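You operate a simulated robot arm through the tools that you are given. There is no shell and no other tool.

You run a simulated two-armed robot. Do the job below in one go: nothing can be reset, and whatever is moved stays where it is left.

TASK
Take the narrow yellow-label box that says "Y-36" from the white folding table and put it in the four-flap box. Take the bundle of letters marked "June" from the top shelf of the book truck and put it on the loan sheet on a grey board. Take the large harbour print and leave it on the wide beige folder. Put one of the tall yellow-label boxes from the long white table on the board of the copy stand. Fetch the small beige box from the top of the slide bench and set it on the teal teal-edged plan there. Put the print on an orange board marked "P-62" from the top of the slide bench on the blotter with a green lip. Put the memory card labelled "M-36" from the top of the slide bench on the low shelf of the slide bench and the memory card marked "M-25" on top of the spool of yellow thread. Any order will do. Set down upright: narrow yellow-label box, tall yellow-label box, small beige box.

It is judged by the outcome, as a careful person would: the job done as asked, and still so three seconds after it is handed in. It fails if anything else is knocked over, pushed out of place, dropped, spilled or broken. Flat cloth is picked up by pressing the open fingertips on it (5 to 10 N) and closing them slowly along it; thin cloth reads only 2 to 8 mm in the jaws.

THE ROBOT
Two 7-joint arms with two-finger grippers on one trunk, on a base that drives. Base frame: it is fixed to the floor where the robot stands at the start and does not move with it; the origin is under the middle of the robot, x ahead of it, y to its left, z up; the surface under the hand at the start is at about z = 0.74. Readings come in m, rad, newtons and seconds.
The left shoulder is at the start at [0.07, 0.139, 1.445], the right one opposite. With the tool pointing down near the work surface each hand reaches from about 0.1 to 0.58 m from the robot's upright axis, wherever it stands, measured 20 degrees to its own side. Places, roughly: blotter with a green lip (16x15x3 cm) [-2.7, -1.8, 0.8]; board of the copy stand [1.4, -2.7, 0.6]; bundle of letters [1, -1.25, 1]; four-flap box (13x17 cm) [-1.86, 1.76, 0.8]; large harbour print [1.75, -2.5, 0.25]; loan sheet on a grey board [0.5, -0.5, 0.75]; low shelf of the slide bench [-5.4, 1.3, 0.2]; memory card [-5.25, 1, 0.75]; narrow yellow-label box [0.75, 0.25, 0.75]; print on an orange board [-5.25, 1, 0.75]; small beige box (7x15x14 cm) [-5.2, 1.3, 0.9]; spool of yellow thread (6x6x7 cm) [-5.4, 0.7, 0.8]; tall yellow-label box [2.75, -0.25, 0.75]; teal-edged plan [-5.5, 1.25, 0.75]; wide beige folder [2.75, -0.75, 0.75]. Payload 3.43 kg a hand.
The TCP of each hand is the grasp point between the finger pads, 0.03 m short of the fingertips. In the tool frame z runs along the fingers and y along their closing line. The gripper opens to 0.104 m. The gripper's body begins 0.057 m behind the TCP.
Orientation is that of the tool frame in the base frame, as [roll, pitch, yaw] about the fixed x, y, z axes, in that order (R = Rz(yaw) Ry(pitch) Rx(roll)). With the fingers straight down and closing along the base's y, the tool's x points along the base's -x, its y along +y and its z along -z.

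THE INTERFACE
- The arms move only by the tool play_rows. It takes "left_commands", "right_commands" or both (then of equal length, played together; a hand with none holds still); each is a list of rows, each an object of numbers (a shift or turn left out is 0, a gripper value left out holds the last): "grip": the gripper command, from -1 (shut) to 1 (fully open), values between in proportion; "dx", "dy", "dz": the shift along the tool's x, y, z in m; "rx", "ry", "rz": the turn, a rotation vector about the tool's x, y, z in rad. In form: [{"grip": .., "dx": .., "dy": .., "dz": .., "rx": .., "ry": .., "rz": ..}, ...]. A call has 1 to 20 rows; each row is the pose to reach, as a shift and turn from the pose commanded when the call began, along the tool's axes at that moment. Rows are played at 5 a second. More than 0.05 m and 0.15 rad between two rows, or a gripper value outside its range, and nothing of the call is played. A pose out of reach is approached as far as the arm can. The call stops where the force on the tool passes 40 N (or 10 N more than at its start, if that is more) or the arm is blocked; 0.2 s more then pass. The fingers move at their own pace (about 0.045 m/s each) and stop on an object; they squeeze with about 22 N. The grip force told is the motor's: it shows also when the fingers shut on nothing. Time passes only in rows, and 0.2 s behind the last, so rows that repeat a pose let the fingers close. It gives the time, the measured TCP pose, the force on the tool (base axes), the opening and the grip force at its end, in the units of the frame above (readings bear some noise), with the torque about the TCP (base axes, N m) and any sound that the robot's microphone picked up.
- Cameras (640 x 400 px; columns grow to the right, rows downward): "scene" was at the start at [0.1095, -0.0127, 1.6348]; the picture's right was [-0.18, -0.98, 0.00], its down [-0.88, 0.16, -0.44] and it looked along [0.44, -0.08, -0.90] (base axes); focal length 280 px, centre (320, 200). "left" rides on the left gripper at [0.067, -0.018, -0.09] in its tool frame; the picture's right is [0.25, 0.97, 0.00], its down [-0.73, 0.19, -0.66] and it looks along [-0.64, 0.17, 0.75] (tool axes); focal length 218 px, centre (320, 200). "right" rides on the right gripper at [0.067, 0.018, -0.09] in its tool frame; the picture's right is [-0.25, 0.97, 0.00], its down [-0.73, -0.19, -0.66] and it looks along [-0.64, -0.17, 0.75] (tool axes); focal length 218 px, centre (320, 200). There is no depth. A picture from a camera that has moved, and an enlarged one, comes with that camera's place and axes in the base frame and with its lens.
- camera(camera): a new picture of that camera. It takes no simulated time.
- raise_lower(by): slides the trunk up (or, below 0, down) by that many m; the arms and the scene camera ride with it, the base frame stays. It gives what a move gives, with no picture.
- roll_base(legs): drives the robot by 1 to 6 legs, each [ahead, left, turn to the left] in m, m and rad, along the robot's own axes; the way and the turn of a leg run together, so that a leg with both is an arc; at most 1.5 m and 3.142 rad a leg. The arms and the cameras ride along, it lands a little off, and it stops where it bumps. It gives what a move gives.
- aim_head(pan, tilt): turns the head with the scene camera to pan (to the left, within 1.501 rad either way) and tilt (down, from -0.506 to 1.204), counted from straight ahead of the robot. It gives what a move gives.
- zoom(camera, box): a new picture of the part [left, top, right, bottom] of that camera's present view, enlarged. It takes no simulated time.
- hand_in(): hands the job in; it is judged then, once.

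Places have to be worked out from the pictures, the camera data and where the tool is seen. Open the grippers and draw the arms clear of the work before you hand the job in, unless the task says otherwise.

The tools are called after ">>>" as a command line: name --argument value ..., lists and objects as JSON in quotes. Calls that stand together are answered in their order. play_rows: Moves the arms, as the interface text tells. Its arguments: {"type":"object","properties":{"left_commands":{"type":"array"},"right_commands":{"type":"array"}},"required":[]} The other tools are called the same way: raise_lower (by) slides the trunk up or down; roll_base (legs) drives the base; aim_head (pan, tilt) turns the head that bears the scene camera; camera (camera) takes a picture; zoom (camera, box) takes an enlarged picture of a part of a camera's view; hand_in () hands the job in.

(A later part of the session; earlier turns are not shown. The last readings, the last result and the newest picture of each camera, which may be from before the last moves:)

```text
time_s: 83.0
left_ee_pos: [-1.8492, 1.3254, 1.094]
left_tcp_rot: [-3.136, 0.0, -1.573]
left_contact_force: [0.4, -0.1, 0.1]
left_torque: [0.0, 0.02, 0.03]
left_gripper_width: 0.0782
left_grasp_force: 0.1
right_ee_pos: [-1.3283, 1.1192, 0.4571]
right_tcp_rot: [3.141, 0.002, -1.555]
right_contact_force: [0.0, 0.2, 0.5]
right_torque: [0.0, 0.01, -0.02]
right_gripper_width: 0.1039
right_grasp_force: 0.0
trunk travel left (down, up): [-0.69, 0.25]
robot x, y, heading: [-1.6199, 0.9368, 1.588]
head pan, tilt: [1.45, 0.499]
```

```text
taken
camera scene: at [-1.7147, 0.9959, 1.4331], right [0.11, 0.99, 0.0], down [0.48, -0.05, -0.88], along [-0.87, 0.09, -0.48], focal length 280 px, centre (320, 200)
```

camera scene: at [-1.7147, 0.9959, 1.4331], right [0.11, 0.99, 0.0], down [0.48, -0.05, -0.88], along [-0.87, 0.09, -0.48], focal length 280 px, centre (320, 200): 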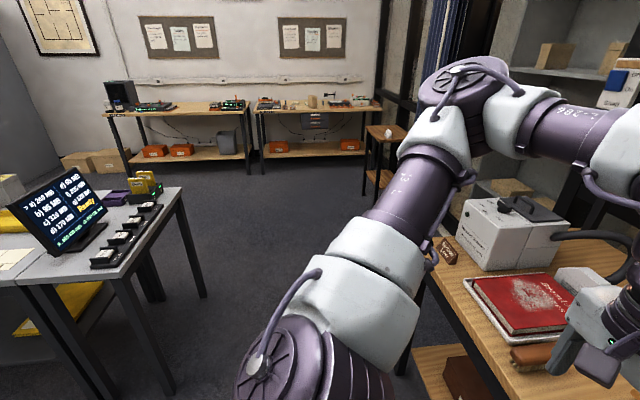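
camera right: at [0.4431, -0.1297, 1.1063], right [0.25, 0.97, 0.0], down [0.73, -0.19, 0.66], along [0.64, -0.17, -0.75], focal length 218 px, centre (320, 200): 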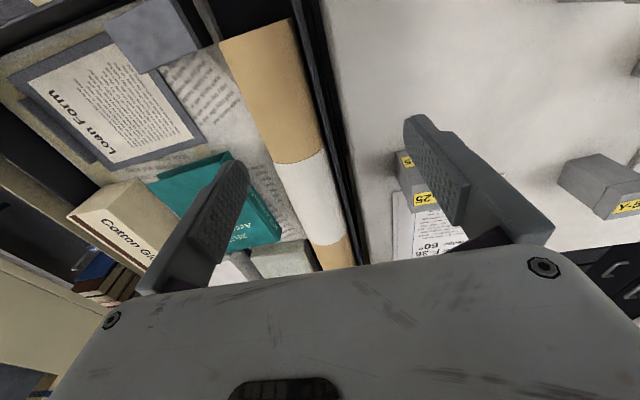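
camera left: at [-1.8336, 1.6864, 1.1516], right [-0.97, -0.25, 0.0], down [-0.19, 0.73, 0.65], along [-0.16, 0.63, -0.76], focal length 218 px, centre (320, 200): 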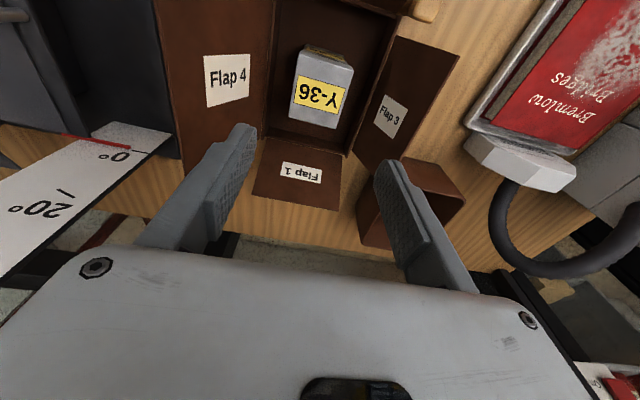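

Ahead (-x) the corridor between the light table (y<0.4) and wooden table is clear to the far benches. I turn left to face -x and drive part way.

>>> roll_base --legs '[[0, 0, 1.555], [1.4, 0, 0]]'

>>> aim_head --pan 0.0 --tilt 0.35

>>> camera --camera "scene"

>>> zoom --camera "scene" --box '[240, 80, 480, 230]'

```text
time_s: 93.6
left_ee_pos: [-3.3954, 0.7773, 1.0936]
left_tcp_rot: [-3.136, -0.001, -0.058]
left_contact_force: [-0.7, 0.2, 0.8]
left_torque: [-0.02, -0.02, 0.0]
left_gripper_width: 0.0779
left_grasp_force: 0.0
right_ee_pos: [-3.1612, 1.2855, 0.4569]
right_tcp_rot: [3.141, 0.004, -0.039]
right_contact_force: [-0.3, 0.3, -0.8]
right_torque: [-0.01, -0.02, 0.03]
right_gripper_width: 0.1042
right_grasp_force: 0.1
trunk travel left (down, up): [-0.69, 0.25]
robot x, y, heading: [-3.0001, 0.9781, 3.102]
head pan, tilt: [1.45, 0.499]
```

```text
time_s: 95.2
left_ee_pos: [-3.3952, 0.7771, 1.0934]
left_tcp_rot: [-3.137, -0.002, -0.057]
left_contact_force: [-0.2, -0.8, -1.2]
left_torque: [0.0, 0.01, -0.03]
left_gripper_width: 0.0779
left_grasp_force: 0.1
right_ee_pos: [-3.1611, 1.2842, 0.4563]
right_tcp_rot: [3.14, 0.004, -0.04]
right_contact_force: [0.1, 0.2, -0.5]
right_torque: [0.0, -0.01, 0.02]
right_gripper_width: 0.1039
right_grasp_force: 0.1
trunk travel left (down, up): [-0.69, 0.25]
robot x, y, heading: [-2.9952, 0.9835, 3.101]
head pan, tilt: [0.0, 0.351]
```

```text
taken
camera scene: at [-3.1418, 0.9869, 1.4468], right [0.04, 1.0, 0.0], down [0.34, -0.01, -0.94], along [-0.94, 0.04, -0.34], focal length 280 px, centre (320, 200)
```

scene: 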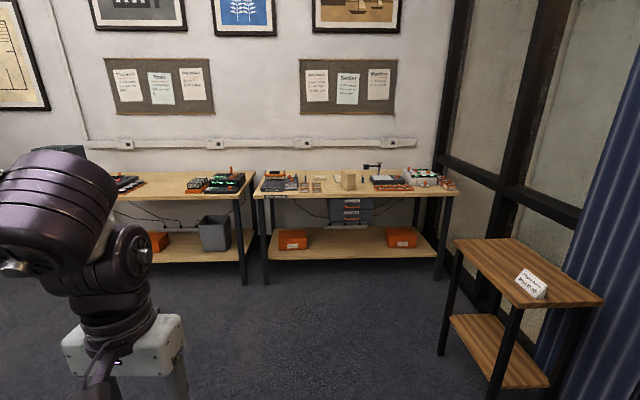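

```text
2.67 times, centred on (360, 155) of scene
camera zoom: at [-3.1418, 0.9869, 1.4468], right [0.04, 1.0, 0.0], down [0.34, -0.01, -0.94], along [-0.94, 0.04, -0.34], focal length 748 px, centre (213, 320)
```

zoom: 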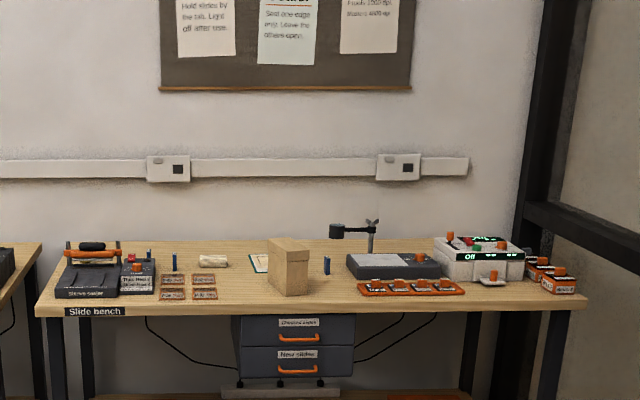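

The slide bench (front edge x≈-5.1, y≈0.6–2.2) shows the beige box, orange-board prints, and blue cards. I drive ahead 1.25 m and look closer.

>>> roll_base --legs '[[1.25, 0, 0.04]]'

>>> aim_head --pan 0.0 --tilt 0.6

>>> camera --camera "scene"

>>> zoom --camera "scene" --box '[180, 100, 420, 250]'

```text
time_s: 101.4
left_ee_pos: [-4.6245, 0.7934, 1.0934]
left_tcp_rot: [-3.138, -0.002, -0.025]
left_contact_force: [1.2, -0.1, -0.3]
left_torque: [0.01, 0.0, -0.04]
left_gripper_width: 0.0779
left_grasp_force: 0.1
right_ee_pos: [-4.4079, 1.3092, 0.456]
right_tcp_rot: [-3.142, 0.004, -0.008]
right_contact_force: [-1.1, 0.2, 0.2]
right_torque: [0.02, 0.01, -0.03]
right_gripper_width: 0.1043
right_grasp_force: 0.0
trunk travel left (down, up): [-0.69, 0.25]
robot x, y, heading: [-4.231, 1.0119, 3.139]
head pan, tilt: [0.0, 0.351]
```

```text
time_s: 102.2
left_ee_pos: [-4.6248, 0.7928, 1.0931]
left_tcp_rot: [-3.137, -0.003, -0.025]
left_contact_force: [-0.2, 0.0, 0.2]
left_torque: [0.0, -0.02, 0.0]
left_gripper_width: 0.0779
left_grasp_force: 0.0
right_ee_pos: [-4.4075, 1.3096, 0.4563]
right_tcp_rot: [3.141, 0.003, -0.008]
right_contact_force: [-0.6, -1.0, -1.1]
right_torque: [-0.01, 0.0, 0.01]
right_gripper_width: 0.1042
right_grasp_force: 0.0
trunk travel left (down, up): [-0.69, 0.25]
robot x, y, heading: [-4.2328, 1.0107, 3.133]
head pan, tilt: [0.0, 0.6]
```

```text
taken
camera scene: at [-4.3733, 1.0115, 1.4241], right [0.01, 1.0, 0.0], down [0.56, 0.0, -0.83], along [-0.83, 0.01, -0.56], focal length 280 px, centre (320, 200)
```

scene: 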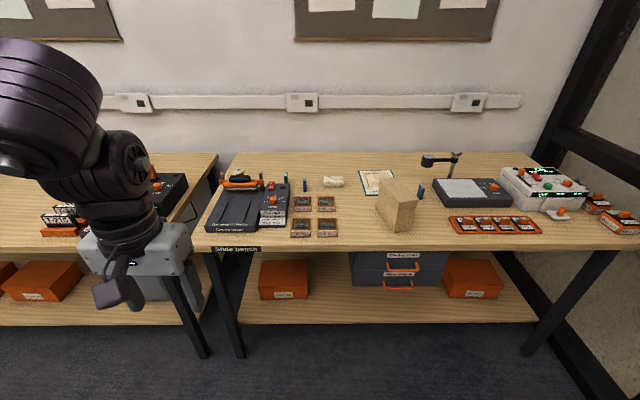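

```text
2.67 times, centred on (300, 175) of scene
camera zoom: at [-4.3733, 1.0115, 1.4241], right [0.01, 1.0, 0.0], down [0.56, 0.0, -0.83], along [-0.83, 0.01, -0.56], focal length 748 px, centre (373, 267)
```

zoom: 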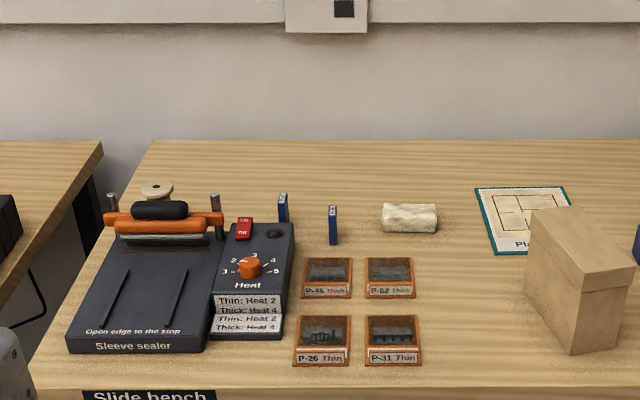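

I see P-62 at the back right of the four orange-board prints, standing blue cards, the plan, and the beige box. I zoom in for labels.

>>> zoom --camera "scene" --box '[270, 160, 350, 210]'

>>> zoom --camera "scene" --box '[350, 150, 450, 240]'

>>> zoom --camera "scene" --box '[200, 150, 300, 230]'

```text
8.00 times, centred on (310, 185) of scene
camera zoom: at [-4.3733, 1.0115, 1.4241], right [0.01, 1.0, 0.0], down [0.56, 0.0, -0.83], along [-0.83, 0.01, -0.56], focal length 2244 px, centre (400, 320)
```

zoom: 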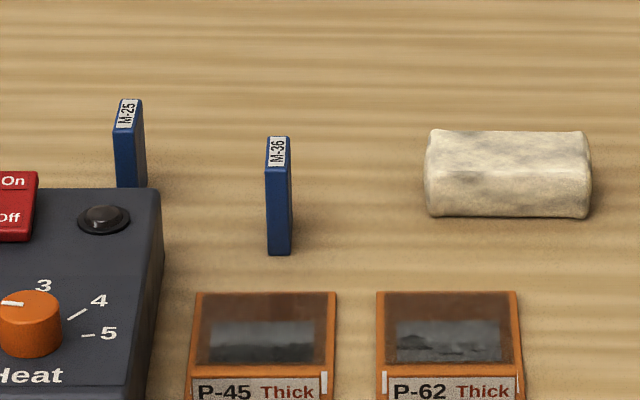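

```text
4.44 times, centred on (400, 195) of scene
camera zoom: at [-4.3733, 1.0115, 1.4241], right [0.01, 1.0, 0.0], down [0.56, 0.0, -0.83], along [-0.83, 0.01, -0.56], focal length 1247 px, centre (-36, 222)
```

zoom: 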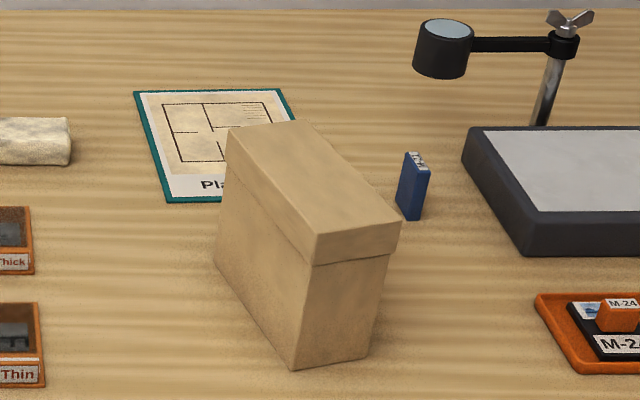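

```text
5.00 times, centred on (250, 190) of scene
camera zoom: at [-4.3733, 1.0115, 1.4241], right [0.01, 1.0, 0.0], down [0.56, 0.0, -0.83], along [-0.83, 0.01, -0.56], focal length 1403 px, centre (670, 250)
```

zoom: 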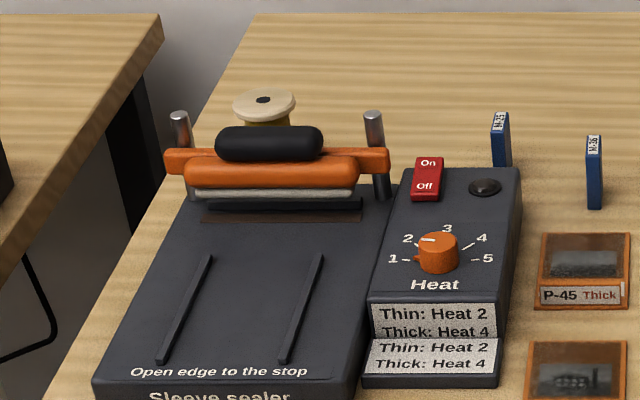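

All items are located: M-36 ≈(-5.44, 0.95), M-25 ≈(-5.48, 0.865), spool ≈(-5.5, 0.65), plan ≈(-5.51, 1.30), beige box ≈(-5.227, 1.30) yawed ~15°. There is free space ahead here, so I bring the right hand forward and up into a working posture.

>>> play_rows --right_commands '[{"grip": 1, "dx": -0.04}, {"grip": 1, "dx": -0.08, "dz": -0.01}, {"grip": 1, "dx": -0.12, "dz": -0.03}, {"grip": 1, "dx": -0.16, "dz": -0.05}, {"grip": 1, "dx": -0.2, "dz": -0.07}, {"grip": 1, "dx": -0.24, "dz": -0.09}, {"grip": 1, "dx": -0.28, "dz": -0.11}, {"grip": 1, "dx": -0.31, "dz": -0.14}, {"grip": 1, "dx": -0.33, "dz": -0.18}, {"grip": 1, "dx": -0.33, "dz": -0.22}, {"grip": 1, "dx": -0.33, "dz": -0.26}, {"grip": 1, "dx": -0.33, "dz": -0.3}, {"grip": 1, "dx": -0.33, "dz": -0.34}, {"grip": 1, "dx": -0.33, "dz": -0.38}, {"grip": 1, "dx": -0.33, "dz": -0.42}, {"grip": 1, "dx": -0.33, "dz": -0.46}, {"grip": 1, "dx": -0.33, "dz": -0.5}]'

>>> aim_head --pan -0.5 --tilt 0.8

>>> camera --camera "scene"

```text
time_s: 105.8
left_ee_pos: [-4.6243, 0.7928, 1.0939]
left_tcp_rot: [-3.136, -0.001, -0.025]
left_contact_force: [0.1, -0.1, 0.8]
left_torque: [0.01, -0.01, -0.01]
left_gripper_width: 0.0781
left_grasp_force: 0.1
right_ee_pos: [-4.7501, 1.3048, 0.7855]
right_tcp_rot: [3.14, 0.003, -0.009]
right_contact_force: [-0.9, 0.2, 0.1]
right_torque: [0.03, -0.01, 0.0]
right_gripper_width: 0.104
right_grasp_force: 0.0
right hand out of reach, approached as far as the arm can: row 13, 14, 15, 16, 17
trunk travel left (down, up): [-0.69, 0.25]
robot x, y, heading: [-4.2356, 1.0121, 3.132]
head pan, tilt: [0.0, 0.6]
```

```text
time_s: 106.7
left_ee_pos: [-4.6251, 0.7923, 1.0937]
left_tcp_rot: [-3.135, 0.0, -0.024]
left_contact_force: [0.4, 0.4, -0.5]
left_torque: [-0.02, 0.0, -0.01]
left_gripper_width: 0.0778
left_grasp_force: 0.0
right_ee_pos: [-4.7488, 1.3058, 0.7842]
right_tcp_rot: [3.141, 0.001, -0.007]
right_contact_force: [-0.2, -0.1, 0.1]
right_torque: [0.02, -0.01, -0.02]
right_gripper_width: 0.1041
right_grasp_force: 0.1
trunk travel left (down, up): [-0.69, 0.25]
robot x, y, heading: [-4.2334, 1.0112, 3.138]
head pan, tilt: [-0.499, 0.799]
```

```text
taken
camera scene: at [-4.3556, 1.0499, 1.4072], right [0.48, 0.88, 0.0], down [0.63, -0.35, -0.7], along [-0.61, 0.34, -0.72], focal length 280 px, centre (320, 200)
```

scene: 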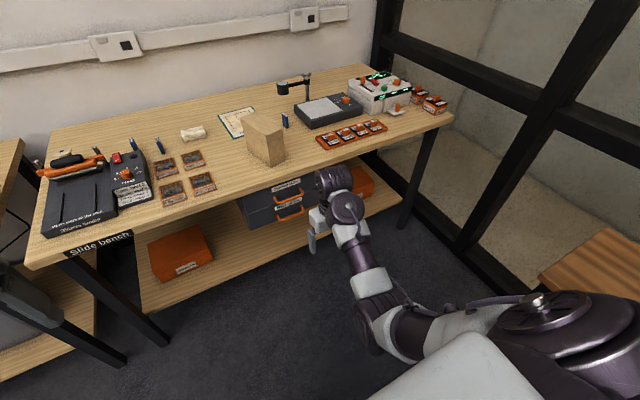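

The right arm is in an elbow-low posture (limited height), so I tuck it back low and will work here with the left arm, using a forward-pitched tool for extra reach. First I tuck the right hand and test pitching the left tool in free space.

>>> play_rows --right_commands '[{"grip": 1, "dz": 0.04}, {"grip": 1, "dz": 0.08, "dx": 0.01}, {"grip": 1, "dz": 0.12, "dx": 0.03}, {"grip": 1, "dz": 0.15, "dx": 0.06}, {"grip": 1, "dz": 0.18, "dx": 0.1}, {"grip": 1, "dz": 0.2, "dx": 0.14}, {"grip": 1, "dz": 0.21, "dx": 0.18}, {"grip": 1, "dz": 0.22, "dx": 0.22}, {"grip": 1, "dz": 0.22, "dx": 0.26}, {"grip": 1, "dz": 0.22, "dx": 0.28}, {"grip": 1, "dz": 0.22, "dx": 0.28}]' --left_commands '[{"grip": 1, "ry": -0.1}, {"grip": 1, "ry": -0.2}, {"grip": 1, "ry": -0.3}, {"grip": 1, "ry": -0.4}, {"grip": 1, "ry": -0.5}, {"grip": 1, "ry": -0.6}, {"grip": 1, "ry": -0.6}, {"grip": 1, "ry": -0.6}, {"grip": 1, "ry": -0.6}, {"grip": 1, "ry": -0.6}, {"grip": 1, "ry": -0.6}]'

>>> aim_head --pan 0.1 --tilt 0.7

>>> camera --camera "scene"

>>> camera --camera "left"

```text
time_s: 109.1
left_ee_pos: [-4.6616, 0.7502, 1.136]
left_tcp_rot: [-3.141, 0.449, -0.032]
left_contact_force: [0.1, 0.0, 1.0]
left_torque: [-0.03, -0.01, 0.04]
left_gripper_width: 0.104
left_grasp_force: 0.1
left hand out of reach, approached as far as the arm can: row 1, 2, 3, 4, 5, 6, 7, 8, 9, 10, 11
right_ee_pos: [-4.474, 1.3048, 0.5664]
right_tcp_rot: [-3.141, 0.002, -0.008]
right_contact_force: [0.0, -0.6, -0.7]
right_torque: [0.05, 0.01, -0.01]
right_gripper_width: 0.1042
right_grasp_force: 0.0
trunk travel left (down, up): [-0.69, 0.25]
robot x, y, heading: [-4.23, 1.0129, 3.133]
head pan, tilt: [-0.499, 0.799]
```

```text
time_s: 110.1
left_ee_pos: [-4.6621, 0.7513, 1.1346]
left_tcp_rot: [-3.139, 0.448, -0.033]
left_contact_force: [0.2, 0.2, -0.6]
left_torque: [0.04, 0.0, -0.03]
left_gripper_width: 0.1042
left_grasp_force: 0.1
right_ee_pos: [-4.4742, 1.3037, 0.5673]
right_tcp_rot: [3.141, 0.004, -0.006]
right_contact_force: [-1.1, 0.6, 0.2]
right_torque: [0.02, 0.02, 0.01]
right_gripper_width: 0.1038
right_grasp_force: 0.1
trunk travel left (down, up): [-0.69, 0.25]
robot x, y, heading: [-4.2309, 1.0168, 3.14]
head pan, tilt: [0.099, 0.7]
```

```text
taken
camera scene: at [-4.3695, 1.003, 1.4154], right [-0.09, 1.0, 0.0], down [0.64, 0.06, -0.76], along [-0.76, -0.07, -0.64], focal length 280 px, centre (320, 200)
```

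scene: 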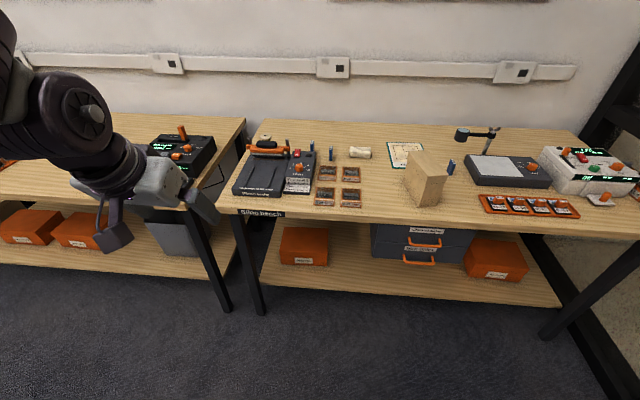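

```text
taken
camera left: at [-4.5625, 0.7646, 1.1867], right [0.2, -0.97, -0.11], down [-0.38, -0.18, 0.91], along [-0.9, -0.14, -0.4], focal length 218 px, centre (320, 200)
```

left: 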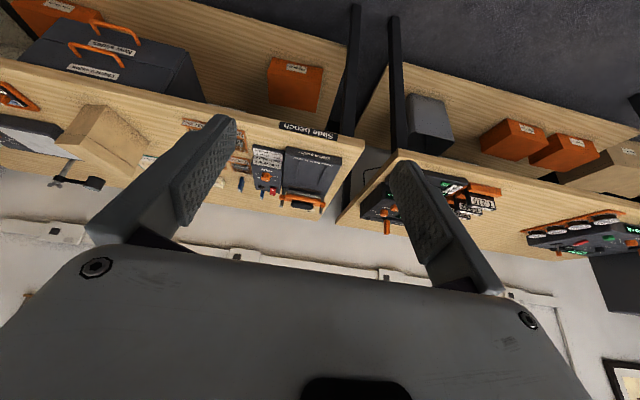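

The forward pitch works. I drive to about (-4.68, 1.28), keeping the left hand high (z≈1.13) above the bench.

>>> roll_base --legs '[[0, -0.27, 0], [0.45, 0, 0]]'

>>> aim_head --pan 0.0 --tilt 0.85

>>> camera --camera "scene"

>>> camera --camera "left"

```text
time_s: 114.4
left_ee_pos: [-5.1092, 1.0294, 1.1352]
left_tcp_rot: [-3.141, 0.448, -0.035]
left_contact_force: [0.3, -1.1, 0.9]
left_torque: [0.0, 0.01, 0.02]
left_gripper_width: 0.104
left_grasp_force: 0.0
right_ee_pos: [-4.9206, 1.5819, 0.5659]
right_tcp_rot: [-3.141, 0.001, -0.01]
right_contact_force: [0.5, 0.2, 0.2]
right_torque: [0.01, 0.02, 0.0]
right_gripper_width: 0.1041
right_grasp_force: 0.1
trunk travel left (down, up): [-0.69, 0.25]
robot x, y, heading: [-4.6802, 1.2894, 3.135]
head pan, tilt: [0.099, 0.7]
```

```text
time_s: 115.1
left_ee_pos: [-5.1109, 1.0291, 1.1343]
left_tcp_rot: [-3.14, 0.449, -0.035]
left_contact_force: [0.6, -0.3, -1.6]
left_torque: [0.01, -0.01, 0.01]
left_gripper_width: 0.1039
left_grasp_force: 0.0
right_ee_pos: [-4.9208, 1.5805, 0.5659]
right_tcp_rot: [-3.141, 0.001, -0.008]
right_contact_force: [-0.4, -0.2, 0.5]
right_torque: [0.0, 0.02, 0.01]
right_gripper_width: 0.1041
right_grasp_force: 0.0
trunk travel left (down, up): [-0.69, 0.25]
robot x, y, heading: [-4.6771, 1.2888, 3.132]
head pan, tilt: [0.0, 0.85]
```

```text
taken
camera scene: at [-4.8109, 1.2883, 1.4031], right [0.01, 1.0, 0.0], down [0.75, -0.01, -0.66], along [-0.66, 0.01, -0.75], focal length 280 px, centre (320, 200)
```

scene: 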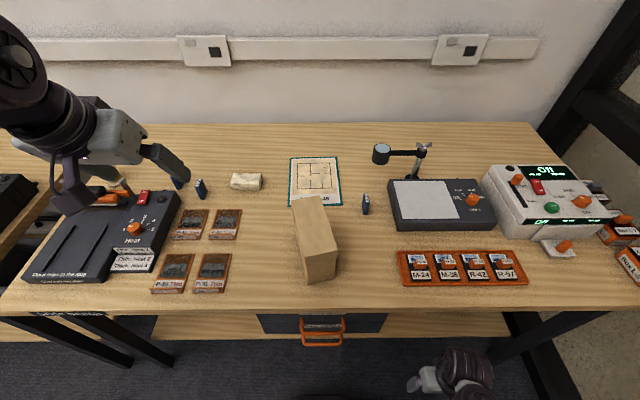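

```text
taken
camera left: at [-5.0107, 1.042, 1.1867], right [0.19, -0.97, -0.11], down [-0.38, -0.18, 0.91], along [-0.9, -0.13, -0.4], focal length 218 px, centre (320, 200)
```

left: 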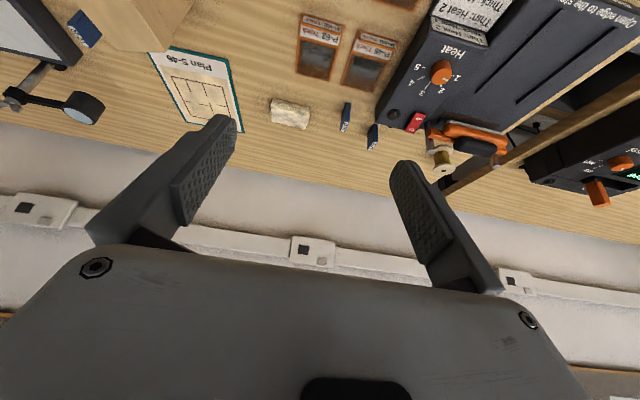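

I zoom on the tray items at the right (their labels look like M-…), and the box and plan.

>>> zoom --camera "scene" --box '[390, 240, 530, 300]'

>>> zoom --camera "scene" --box '[270, 140, 390, 300]'

>>> zoom --camera "scene" --box '[140, 160, 260, 300]'

```text
4.57 times, centred on (460, 270) of scene
camera zoom: at [-4.8109, 1.2883, 1.4031], right [0.01, 1.0, 0.0], down [0.75, -0.01, -0.66], along [-0.66, 0.01, -0.75], focal length 1282 px, centre (-320, -120)
```

zoom: 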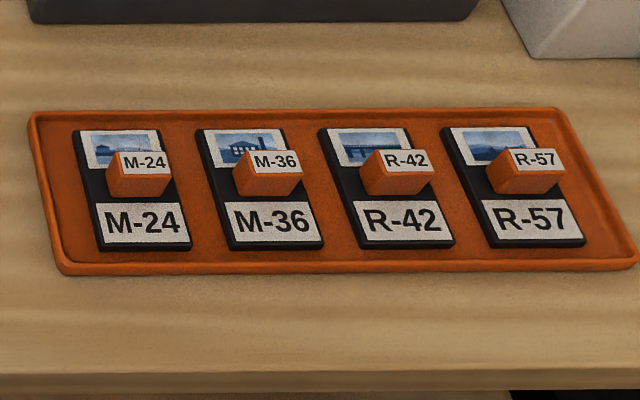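

```text
2.50 times, centred on (330, 220) of scene
camera zoom: at [-4.8109, 1.2883, 1.4031], right [0.01, 1.0, 0.0], down [0.75, -0.01, -0.66], along [-0.66, 0.01, -0.75], focal length 701 px, centre (295, 150)
```

zoom: 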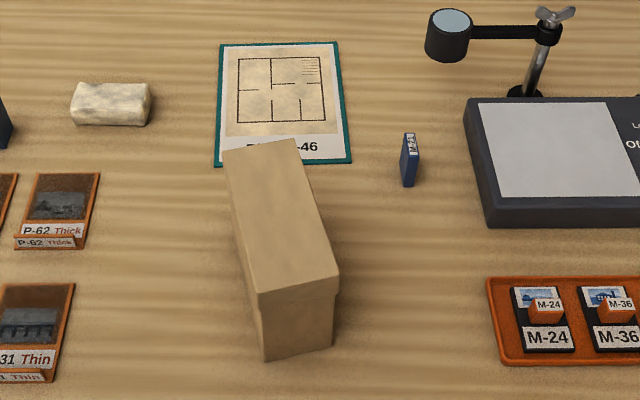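

```text
2.86 times, centred on (200, 230) of scene
camera zoom: at [-4.8109, 1.2883, 1.4031], right [0.01, 1.0, 0.0], down [0.75, -0.01, -0.66], along [-0.66, 0.01, -0.75], focal length 802 px, centre (663, 114)
```

zoom: 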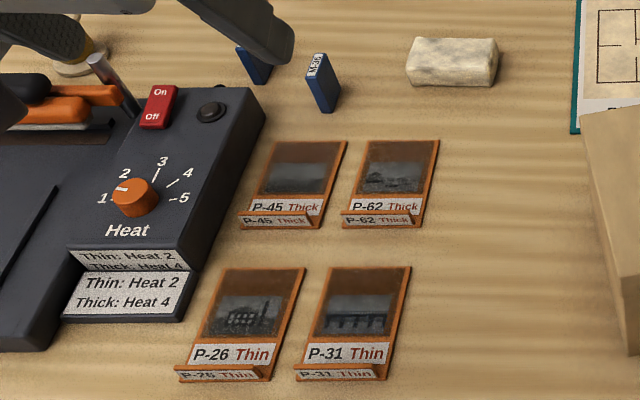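

The tray items are slides (black mounts with handles); the blue standing cards are the memory cards, with M-25 and M-36 near the sealer. Stereo puts the bench top at z≈0.80, beige box centre ≈(-5.161, 1.277) yaw 0.24, plan centre ≈(-5.425, 1.278). I bring the left hand over the beige box, pitched and yawed.

>>> play_rows --left_commands '[{"grip": 1, "dy": -0.04, "rx": -0.02, "ry": -0.008, "rz": -0.04}, {"grip": 1, "dy": -0.08, "rx": -0.04, "ry": -0.017, "rz": -0.08}, {"grip": 1, "dy": -0.12, "rx": -0.06, "ry": -0.025, "rz": -0.12}, {"grip": 1, "dy": -0.16, "rx": -0.08, "ry": -0.034, "rz": -0.165}, {"grip": 1, "dy": -0.2, "rx": -0.1, "ry": -0.042, "rz": -0.21}, {"grip": 1, "dx": -0.0077, "dy": -0.2461, "dz": 0.01, "rx": -0.119, "ry": -0.051, "rz": -0.248}, {"grip": 1, "dx": -0.0077, "dy": -0.2461, "dz": 0.05, "rx": -0.119, "ry": -0.051, "rz": -0.248}, {"grip": 1, "dx": -0.0077, "dy": -0.2461, "dz": 0.08, "rx": -0.119, "ry": -0.051, "rz": -0.248}, {"grip": 1, "dx": -0.0077, "dy": -0.2461, "dz": 0.08, "rx": -0.119, "ry": -0.051, "rz": -0.248}]'

>>> camera --camera "left"

>>> camera --camera "scene"

```text
time_s: 117.1
left_ee_pos: [-5.3159, 1.2731, 1.0959]
left_tcp_rot: [-3.131, 0.499, 0.244]
left_contact_force: [-0.5, -0.1, 1.0]
left_torque: [0.02, 0.02, -0.02]
left_gripper_width: 0.104
left_grasp_force: 0.1
left hand out of reach, approached as far as the arm can: row 1, 2, 3, 4, 5, 6, 7, 8, 9
right_ee_pos: [-4.9198, 1.5792, 0.5668]
right_tcp_rot: [-3.139, 0.005, -0.009]
right_contact_force: [-0.1, 1.0, 1.0]
right_torque: [0.02, 0.0, 0.02]
right_gripper_width: 0.1038
right_grasp_force: 0.0
trunk travel left (down, up): [-0.69, 0.25]
robot x, y, heading: [-4.677, 1.2901, 3.132]
head pan, tilt: [0.0, 0.85]
```

```text
taken
camera left: at [-5.2218, 1.3141, 1.1434], right [0.44, -0.89, -0.13], down [-0.27, -0.27, 0.92], along [-0.85, -0.38, -0.36], focal length 218 px, centre (320, 200)
```

left: 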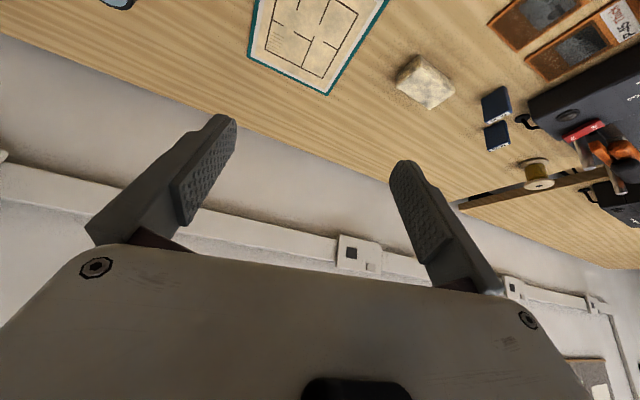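

```text
taken
camera scene: at [-4.8078, 1.2861, 1.4034], right [0.01, 1.0, 0.0], down [0.75, -0.01, -0.66], along [-0.66, 0.01, -0.75], focal length 280 px, centre (320, 200)
```

scene: 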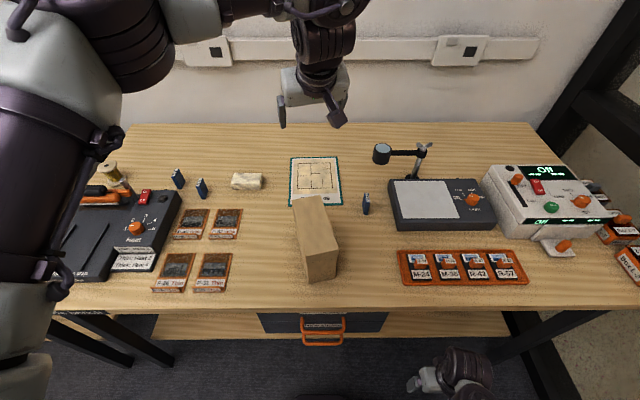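

At this closeness the arm is folded to its limit, so the hand was pushed forward. I back the base up 0.22 m to get the box into the comfortable range.

>>> roll_base --legs '[[-0.22, 0, 0]]'

>>> camera --camera "left"

```text
time_s: 118.8
left_ee_pos: [-5.0949, 1.2718, 1.0957]
left_tcp_rot: [-3.133, 0.495, 0.245]
left_contact_force: [0.0, -0.6, -0.5]
left_torque: [0.01, 0.03, 0.04]
left_gripper_width: 0.1041
left_grasp_force: 0.0
right_ee_pos: [-4.6984, 1.5791, 0.5658]
right_tcp_rot: [-3.14, 0.002, -0.007]
right_contact_force: [0.5, -0.3, -0.8]
right_torque: [-0.01, 0.04, -0.01]
right_gripper_width: 0.104
right_grasp_force: 0.0
trunk travel left (down, up): [-0.69, 0.25]
robot x, y, heading: [-4.4572, 1.2894, 3.133]
head pan, tilt: [0.0, 0.85]
```

```text
taken
camera left: at [-4.9996, 1.3131, 1.1422], right [0.45, -0.89, -0.13], down [-0.27, -0.27, 0.92], along [-0.85, -0.38, -0.36], focal length 218 px, centre (320, 200)
```

left: 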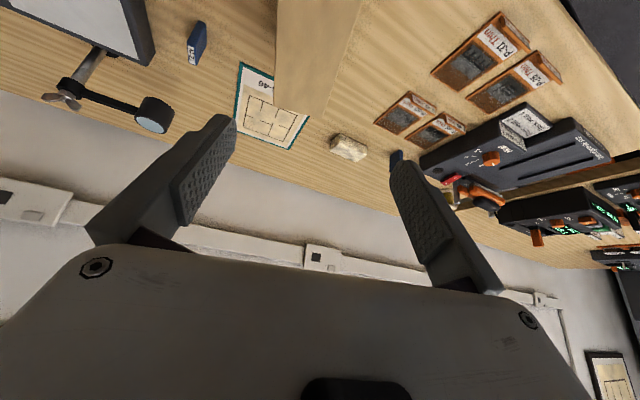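

Now I go to a pre-grasp point 0.12 m back along the tilted tool axis from the box's grasp point, then check alignment.

>>> play_rows --left_commands '[{"grip": 1, "dx": 0.013, "dy": -0.007, "dz": 0.028}, {"grip": 1, "dx": 0.026, "dy": -0.014, "dz": 0.055}, {"grip": 1, "dx": 0.0383, "dy": -0.021, "dz": 0.0822}, {"grip": 1, "dx": 0.0383, "dy": -0.021, "dz": 0.0822}]'

>>> camera --camera "left"

>>> camera --camera "scene"

```text
time_s: 119.8
left_ee_pos: [-5.1031, 1.2922, 1.0051]
left_tcp_rot: [-3.131, 0.498, 0.245]
left_contact_force: [-0.4, 0.1, -0.8]
left_torque: [0.01, -0.01, -0.02]
left_gripper_width: 0.1042
left_grasp_force: 0.0
right_ee_pos: [-4.6982, 1.5788, 0.5659]
right_tcp_rot: [3.14, 0.003, -0.006]
right_contact_force: [-0.5, -0.5, 1.1]
right_torque: [0.05, 0.0, 0.0]
right_gripper_width: 0.104
right_grasp_force: 0.0
trunk travel left (down, up): [-0.69, 0.25]
robot x, y, heading: [-4.4541, 1.2862, 3.136]
head pan, tilt: [0.0, 0.85]
```

```text
taken
camera left: at [-5.0096, 1.3323, 1.0541], right [0.45, -0.89, -0.13], down [-0.27, -0.27, 0.92], along [-0.85, -0.38, -0.36], focal length 218 px, centre (320, 200)
```

left: 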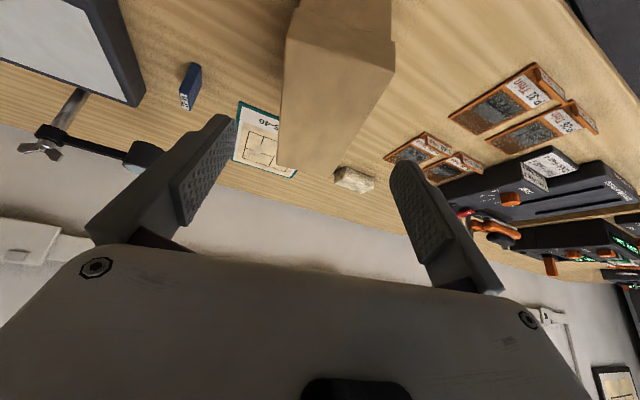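

```text
taken
camera scene: at [-4.5856, 1.2864, 1.4032], right [0.01, 1.0, 0.0], down [0.75, 0.0, -0.66], along [-0.66, 0.0, -0.75], focal length 280 px, centre (320, 200)
```

scene: 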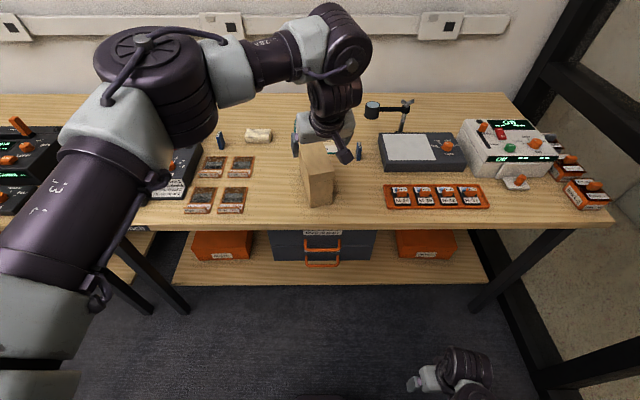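

I zoom into the wrist view to check the jaw-to-box alignment.

>>> zoom --camera "left" --box '[220, 0, 440, 190]'

>>> zoom --camera "scene" --box '[260, 90, 380, 220]'

```text
2.11 times, centred on (330, 95) of left
camera zoom: at [-5.0096, 1.3323, 1.0541], right [0.45, -0.89, -0.13], down [-0.27, -0.27, 0.92], along [-0.85, -0.38, -0.36], focal length 460 px, centre (299, 421)
```

zoom: 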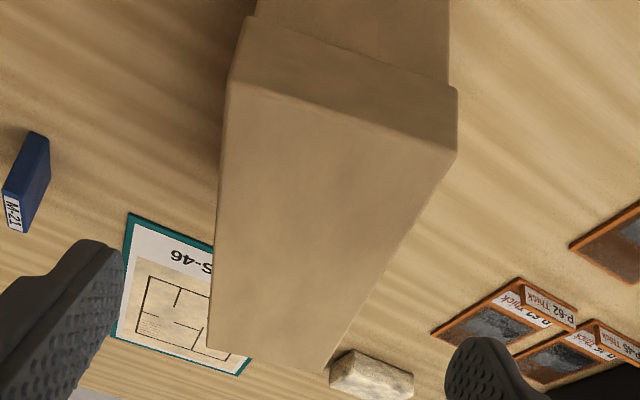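

```text
3.08 times, centred on (320, 155) of scene
camera zoom: at [-4.5856, 1.2864, 1.4032], right [0.01, 1.0, 0.0], down [0.75, 0.0, -0.66], along [-0.66, 0.0, -0.75], focal length 863 px, centre (320, 338)
```

zoom: 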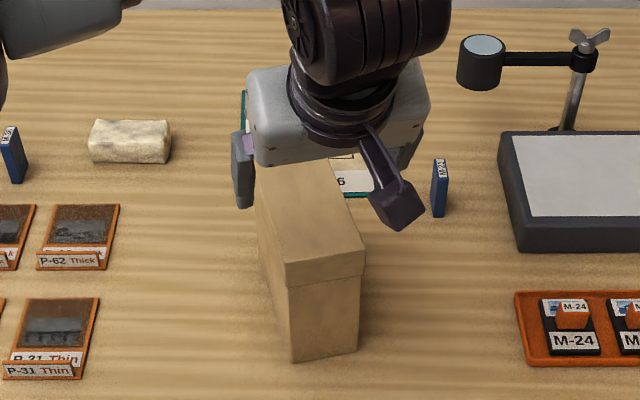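

Both cameras agree: the jaws are aligned with the box, and 0.119 m along the tool axis reaches the grasp point. I advance and close.

>>> play_rows --left_commands '[{"grip": 1, "dx": 0.001, "dy": 0.0016, "dz": 0.03}, {"grip": 1, "dx": 0.001, "dy": 0.0016, "dz": 0.06}, {"grip": 1, "dx": 0.001, "dy": 0.0016, "dz": 0.09}, {"grip": 1, "dx": 0.001, "dy": 0.0016, "dz": 0.11}, {"grip": 1, "dx": 0.001, "dy": 0.0016, "dz": 0.119}, {"grip": 1, "dx": 0.001, "dy": 0.0016, "dz": 0.119}]'

>>> zoom --camera "scene" --box '[260, 90, 380, 220]'

>>> camera --camera "left"

```text
time_s: 121.2
left_ee_pos: [-5.1591, 1.2782, 0.9015]
left_tcp_rot: [-3.132, 0.496, 0.247]
left_contact_force: [-0.4, 0.0, -0.3]
left_torque: [-0.02, -0.03, -0.02]
left_gripper_width: 0.1038
left_grasp_force: 0.1
right_ee_pos: [-4.6972, 1.5782, 0.5662]
right_tcp_rot: [3.142, 0.004, -0.006]
right_contact_force: [-0.9, -0.8, -0.8]
right_torque: [0.0, 0.0, 0.0]
right_gripper_width: 0.1037
right_grasp_force: 0.1
trunk travel left (down, up): [-0.69, 0.25]
robot x, y, heading: [-4.4566, 1.2901, 3.134]
head pan, tilt: [0.0, 0.85]
```

```text
3.08 times, centred on (320, 155) of scene
camera zoom: at [-4.5861, 1.2864, 1.4031], right [0.01, 1.0, 0.0], down [0.75, 0.0, -0.66], along [-0.66, 0.0, -0.75], focal length 863 px, centre (320, 338)
```

zoom: 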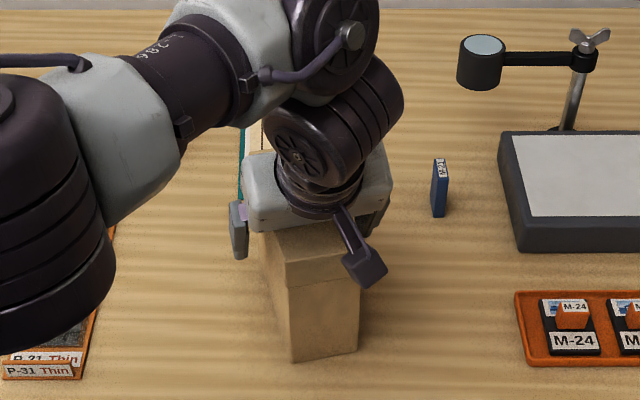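

```text
taken
camera left: at [-5.0649, 1.3189, 0.9479], right [0.45, -0.89, -0.13], down [-0.27, -0.27, 0.92], along [-0.85, -0.38, -0.36], focal length 218 px, centre (320, 200)
```

left: 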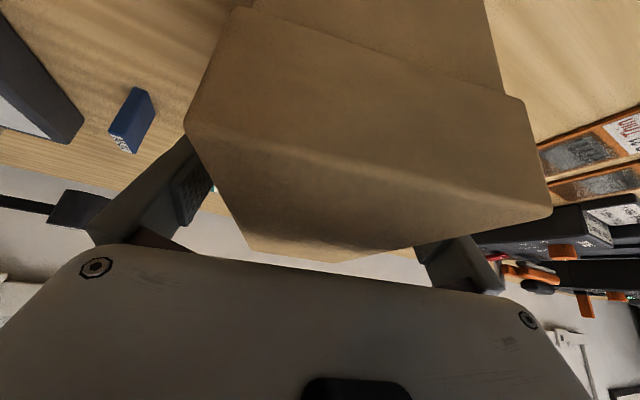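

The fingers straddle the box cleanly with no contact. Closing now.

>>> play_rows --left_commands '[{"grip": 0.3}, {"grip": 0}, {"grip": -0.5}, {"grip": -1}, {"grip": -1}, {"grip": -1}]'

>>> play_rows --left_commands '[{"grip": -1, "dx": -0.0095, "dz": -0.0176}, {"grip": -1, "dx": -0.019, "dz": -0.035}, {"grip": -1, "dx": -0.0286, "dz": -0.0527}, {"grip": -1, "dx": -0.0381, "dz": -0.0703}, {"grip": -1, "dx": -0.0476, "dz": -0.0879}, {"grip": -1, "dx": -0.0476, "dz": -0.0879}]'

>>> zoom --camera "scene" --box '[260, 90, 380, 220]'

>>> camera --camera "left"

```text
time_s: 122.6
left_ee_pos: [-5.1585, 1.2786, 0.9014]
left_tcp_rot: [-3.134, 0.496, 0.246]
left_contact_force: [0.7, -1.5, -0.4]
left_torque: [-0.16, 0.04, 0.01]
left_gripper_width: 0.0676
left_grasp_force: 22.2
right_ee_pos: [-4.6976, 1.5788, 0.5662]
right_tcp_rot: [-3.14, 0.003, -0.007]
right_contact_force: [1.0, -0.1, 0.0]
right_torque: [-0.02, -0.03, 0.02]
right_gripper_width: 0.104
right_grasp_force: 0.0
trunk travel left (down, up): [-0.69, 0.25]
robot x, y, heading: [-4.4554, 1.285, 3.13]
head pan, tilt: [0.0, 0.85]
```

```text
time_s: 124.0
left_ee_pos: [-5.1579, 1.2773, 1.0011]
left_tcp_rot: [-3.132, 0.497, 0.244]
left_contact_force: [-0.4, 0.2, -3.0]
left_torque: [-0.02, 0.02, -0.01]
left_gripper_width: 0.0676
left_grasp_force: 22.0
right_ee_pos: [-4.6975, 1.5794, 0.5657]
right_tcp_rot: [3.14, 0.001, -0.006]
right_contact_force: [-0.4, 0.1, -0.1]
right_torque: [0.03, -0.03, 0.0]
right_gripper_width: 0.1039
right_grasp_force: 0.1
trunk travel left (down, up): [-0.69, 0.25]
robot x, y, heading: [-4.4538, 1.2889, 3.134]
head pan, tilt: [0.0, 0.85]
```

```text
3.08 times, centred on (320, 155) of scene
camera zoom: at [-4.5869, 1.2863, 1.403], right [0.01, 1.0, 0.0], down [0.75, 0.0, -0.66], along [-0.66, 0.0, -0.75], focal length 863 px, centre (320, 338)
```

zoom: 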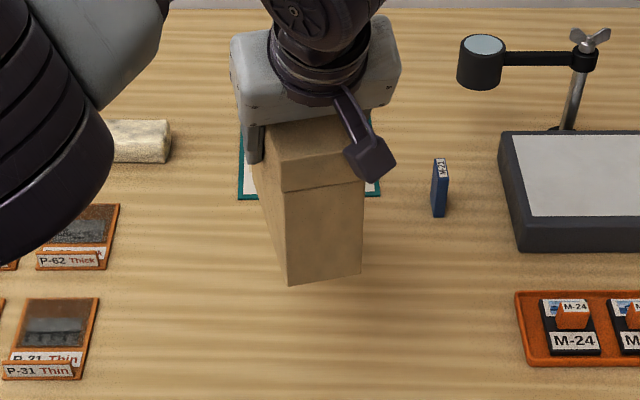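

```text
taken
camera left: at [-5.0645, 1.3183, 1.0474], right [0.45, -0.89, -0.13], down [-0.27, -0.27, 0.92], along [-0.85, -0.38, -0.36], focal length 218 px, centre (320, 200)
```

left: 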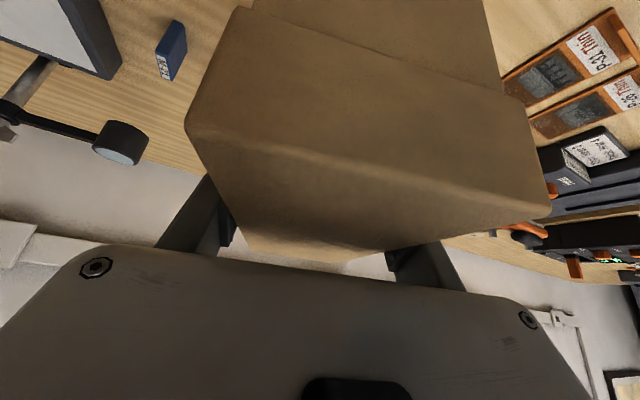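

The beige box is held (0.068 m, 22 N) and lifted 0.10 m. I drive ahead 0.25 m so the plan comes into range.

>>> roll_base --legs '[[0.25, 0, 0]]'

>>> zoom --camera "scene" --box '[240, 100, 400, 240]'

>>> camera --camera "scene"

```text
time_s: 125.8
left_ee_pos: [-5.4091, 1.2786, 1.0009]
left_tcp_rot: [-3.133, 0.496, 0.245]
left_contact_force: [0.3, 0.2, -2.8]
left_torque: [-0.02, 0.01, 0.01]
left_gripper_width: 0.0677
left_grasp_force: 22.5
right_ee_pos: [-4.949, 1.5798, 0.5668]
right_tcp_rot: [3.141, 0.001, -0.007]
right_contact_force: [0.0, -0.1, -0.8]
right_torque: [-0.02, -0.02, -0.03]
right_gripper_width: 0.104
right_grasp_force: 0.0
trunk travel left (down, up): [-0.69, 0.25]
robot x, y, heading: [-4.7065, 1.2863, 3.136]
head pan, tilt: [0.0, 0.85]
```

```text
2.86 times, centred on (320, 170) of scene
camera zoom: at [-4.8376, 1.2881, 1.4031], right [0.01, 1.0, 0.0], down [0.75, 0.0, -0.66], along [-0.66, 0.0, -0.75], focal length 802 px, centre (320, 286)
```

zoom: 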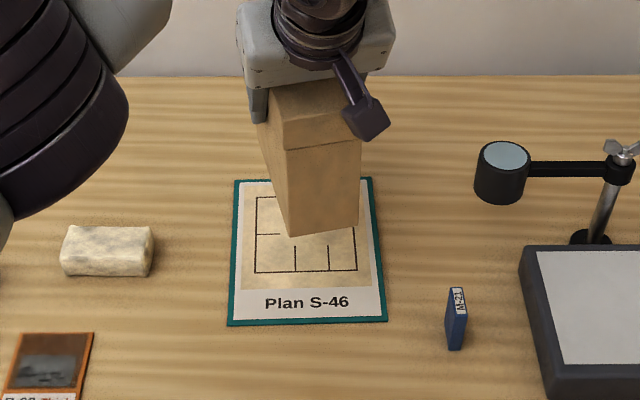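

```text
taken
camera scene: at [-4.8376, 1.2881, 1.4031], right [0.01, 1.0, 0.0], down [0.75, 0.0, -0.66], along [-0.66, 0.0, -0.75], focal length 280 px, centre (320, 200)
```

scene: 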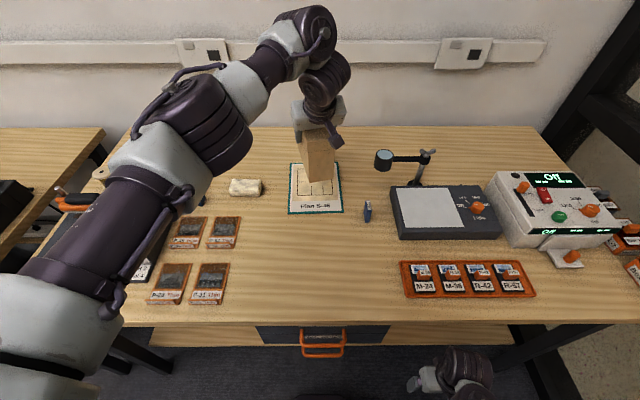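

Plan corners re-measured: centre (-5.425, 1.276), yaw ≈0.03. I rotate the box to align with the plan and centre it.

>>> play_rows --left_commands '[{"grip": -1, "dx": -0.004, "dz": 0.002, "rx": 0.03, "rz": 0.055}, {"grip": -1, "dx": -0.008, "dz": 0.004, "rx": 0.06, "rz": 0.11}, {"grip": -1, "dx": -0.0143, "dy": -0.001, "dz": 0.0078, "rx": 0.1003, "rz": 0.1845}, {"grip": -1, "dx": -0.0143, "dy": -0.001, "dz": 0.0078, "rx": 0.1003, "rz": 0.1845}]'

>>> zoom --camera "scene" --box '[240, 100, 400, 240]'

```text
time_s: 126.8
left_ee_pos: [-5.4265, 1.277, 1.0012]
left_tcp_rot: [-3.131, 0.496, 0.035]
left_contact_force: [-0.3, -0.3, -2.2]
left_torque: [0.01, -0.01, -0.05]
left_gripper_width: 0.0678
left_grasp_force: 22.3
right_ee_pos: [-4.9487, 1.5801, 0.5663]
right_tcp_rot: [-3.142, 0.002, -0.006]
right_contact_force: [1.2, -0.3, 0.2]
right_torque: [-0.02, 0.01, -0.03]
right_gripper_width: 0.1039
right_grasp_force: 0.1
trunk travel left (down, up): [-0.69, 0.25]
robot x, y, heading: [-4.7065, 1.2871, 3.133]
head pan, tilt: [0.0, 0.85]
```

```text
2.86 times, centred on (320, 170) of scene
camera zoom: at [-4.8375, 1.2883, 1.4031], right [0.01, 1.0, 0.0], down [0.75, 0.0, -0.66], along [-0.66, 0.0, -0.75], focal length 802 px, centre (320, 286)
```

zoom: 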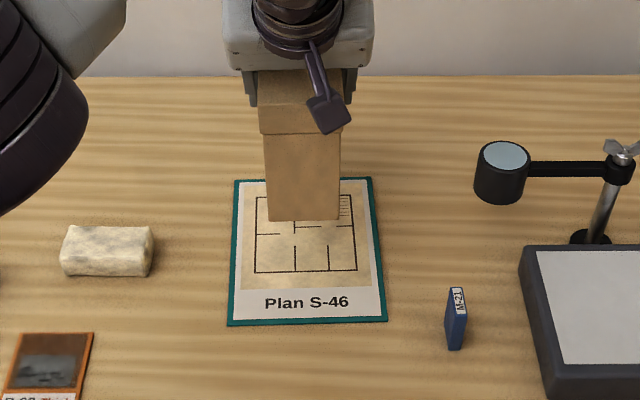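

Aligned over the plan. I lower straight down to just above the plan (TCP z≈0.908).

>>> play_rows --left_commands '[{"grip": -1, "dx": 0.0114, "dz": 0.0211}, {"grip": -1, "dx": 0.0228, "dz": 0.0422}, {"grip": -1, "dx": 0.0333, "dz": 0.0616}, {"grip": -1, "dx": 0.04, "dz": 0.0739}, {"grip": -1, "dx": 0.0438, "dz": 0.0809}, {"grip": -1, "dx": 0.0438, "dz": 0.0809}]'

>>> play_rows --left_commands '[{"grip": -1, "dx": 0.001, "dz": 0.0018}, {"grip": -1, "dx": 0.002, "dz": 0.0035}, {"grip": -1, "dx": 0.0024, "dz": 0.0044}]'

>>> zoom --camera "scene" --box '[240, 100, 400, 240]'

```text
time_s: 128.2
left_ee_pos: [-5.4263, 1.2764, 0.9081]
left_tcp_rot: [-3.132, 0.496, 0.038]
left_contact_force: [0.7, 0.3, -2.7]
left_torque: [-0.01, 0.03, 0.01]
left_gripper_width: 0.0681
left_grasp_force: 21.7
right_ee_pos: [-4.9483, 1.5807, 0.5659]
right_tcp_rot: [3.141, 0.002, -0.007]
right_contact_force: [-0.1, 0.3, -0.1]
right_torque: [-0.01, -0.03, 0.02]
right_gripper_width: 0.1037
right_grasp_force: 0.2
trunk travel left (down, up): [-0.69, 0.25]
robot x, y, heading: [-4.7069, 1.2873, 3.132]
head pan, tilt: [0.0, 0.85]
```

```text
time_s: 129.0
left_ee_pos: [-5.4257, 1.2767, 0.9042]
left_tcp_rot: [-3.132, 0.5, 0.037]
left_contact_force: [-0.4, 0.2, 1.3]
left_torque: [-0.15, -0.25, 0.01]
left_gripper_width: 0.0678
left_grasp_force: 22.4
right_ee_pos: [-4.9476, 1.5813, 0.567]
right_tcp_rot: [-3.139, 0.002, -0.008]
right_contact_force: [-0.5, -0.8, 0.1]
right_torque: [-0.01, 0.0, -0.02]
right_gripper_width: 0.104
right_grasp_force: 0.2
trunk travel left (down, up): [-0.69, 0.25]
robot x, y, heading: [-4.7102, 1.2909, 3.137]
head pan, tilt: [0.0, 0.85]
```

```text
2.86 times, centred on (320, 170) of scene
camera zoom: at [-4.8373, 1.2879, 1.4032], right [0.01, 1.0, 0.0], down [0.75, 0.0, -0.66], along [-0.66, 0.0, -0.75], focal length 802 px, centre (320, 286)
```

zoom: 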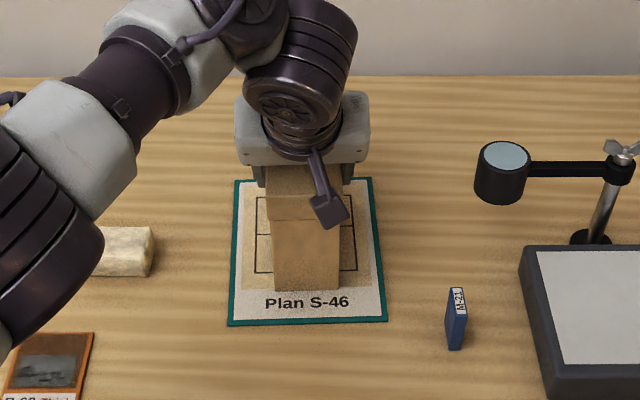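

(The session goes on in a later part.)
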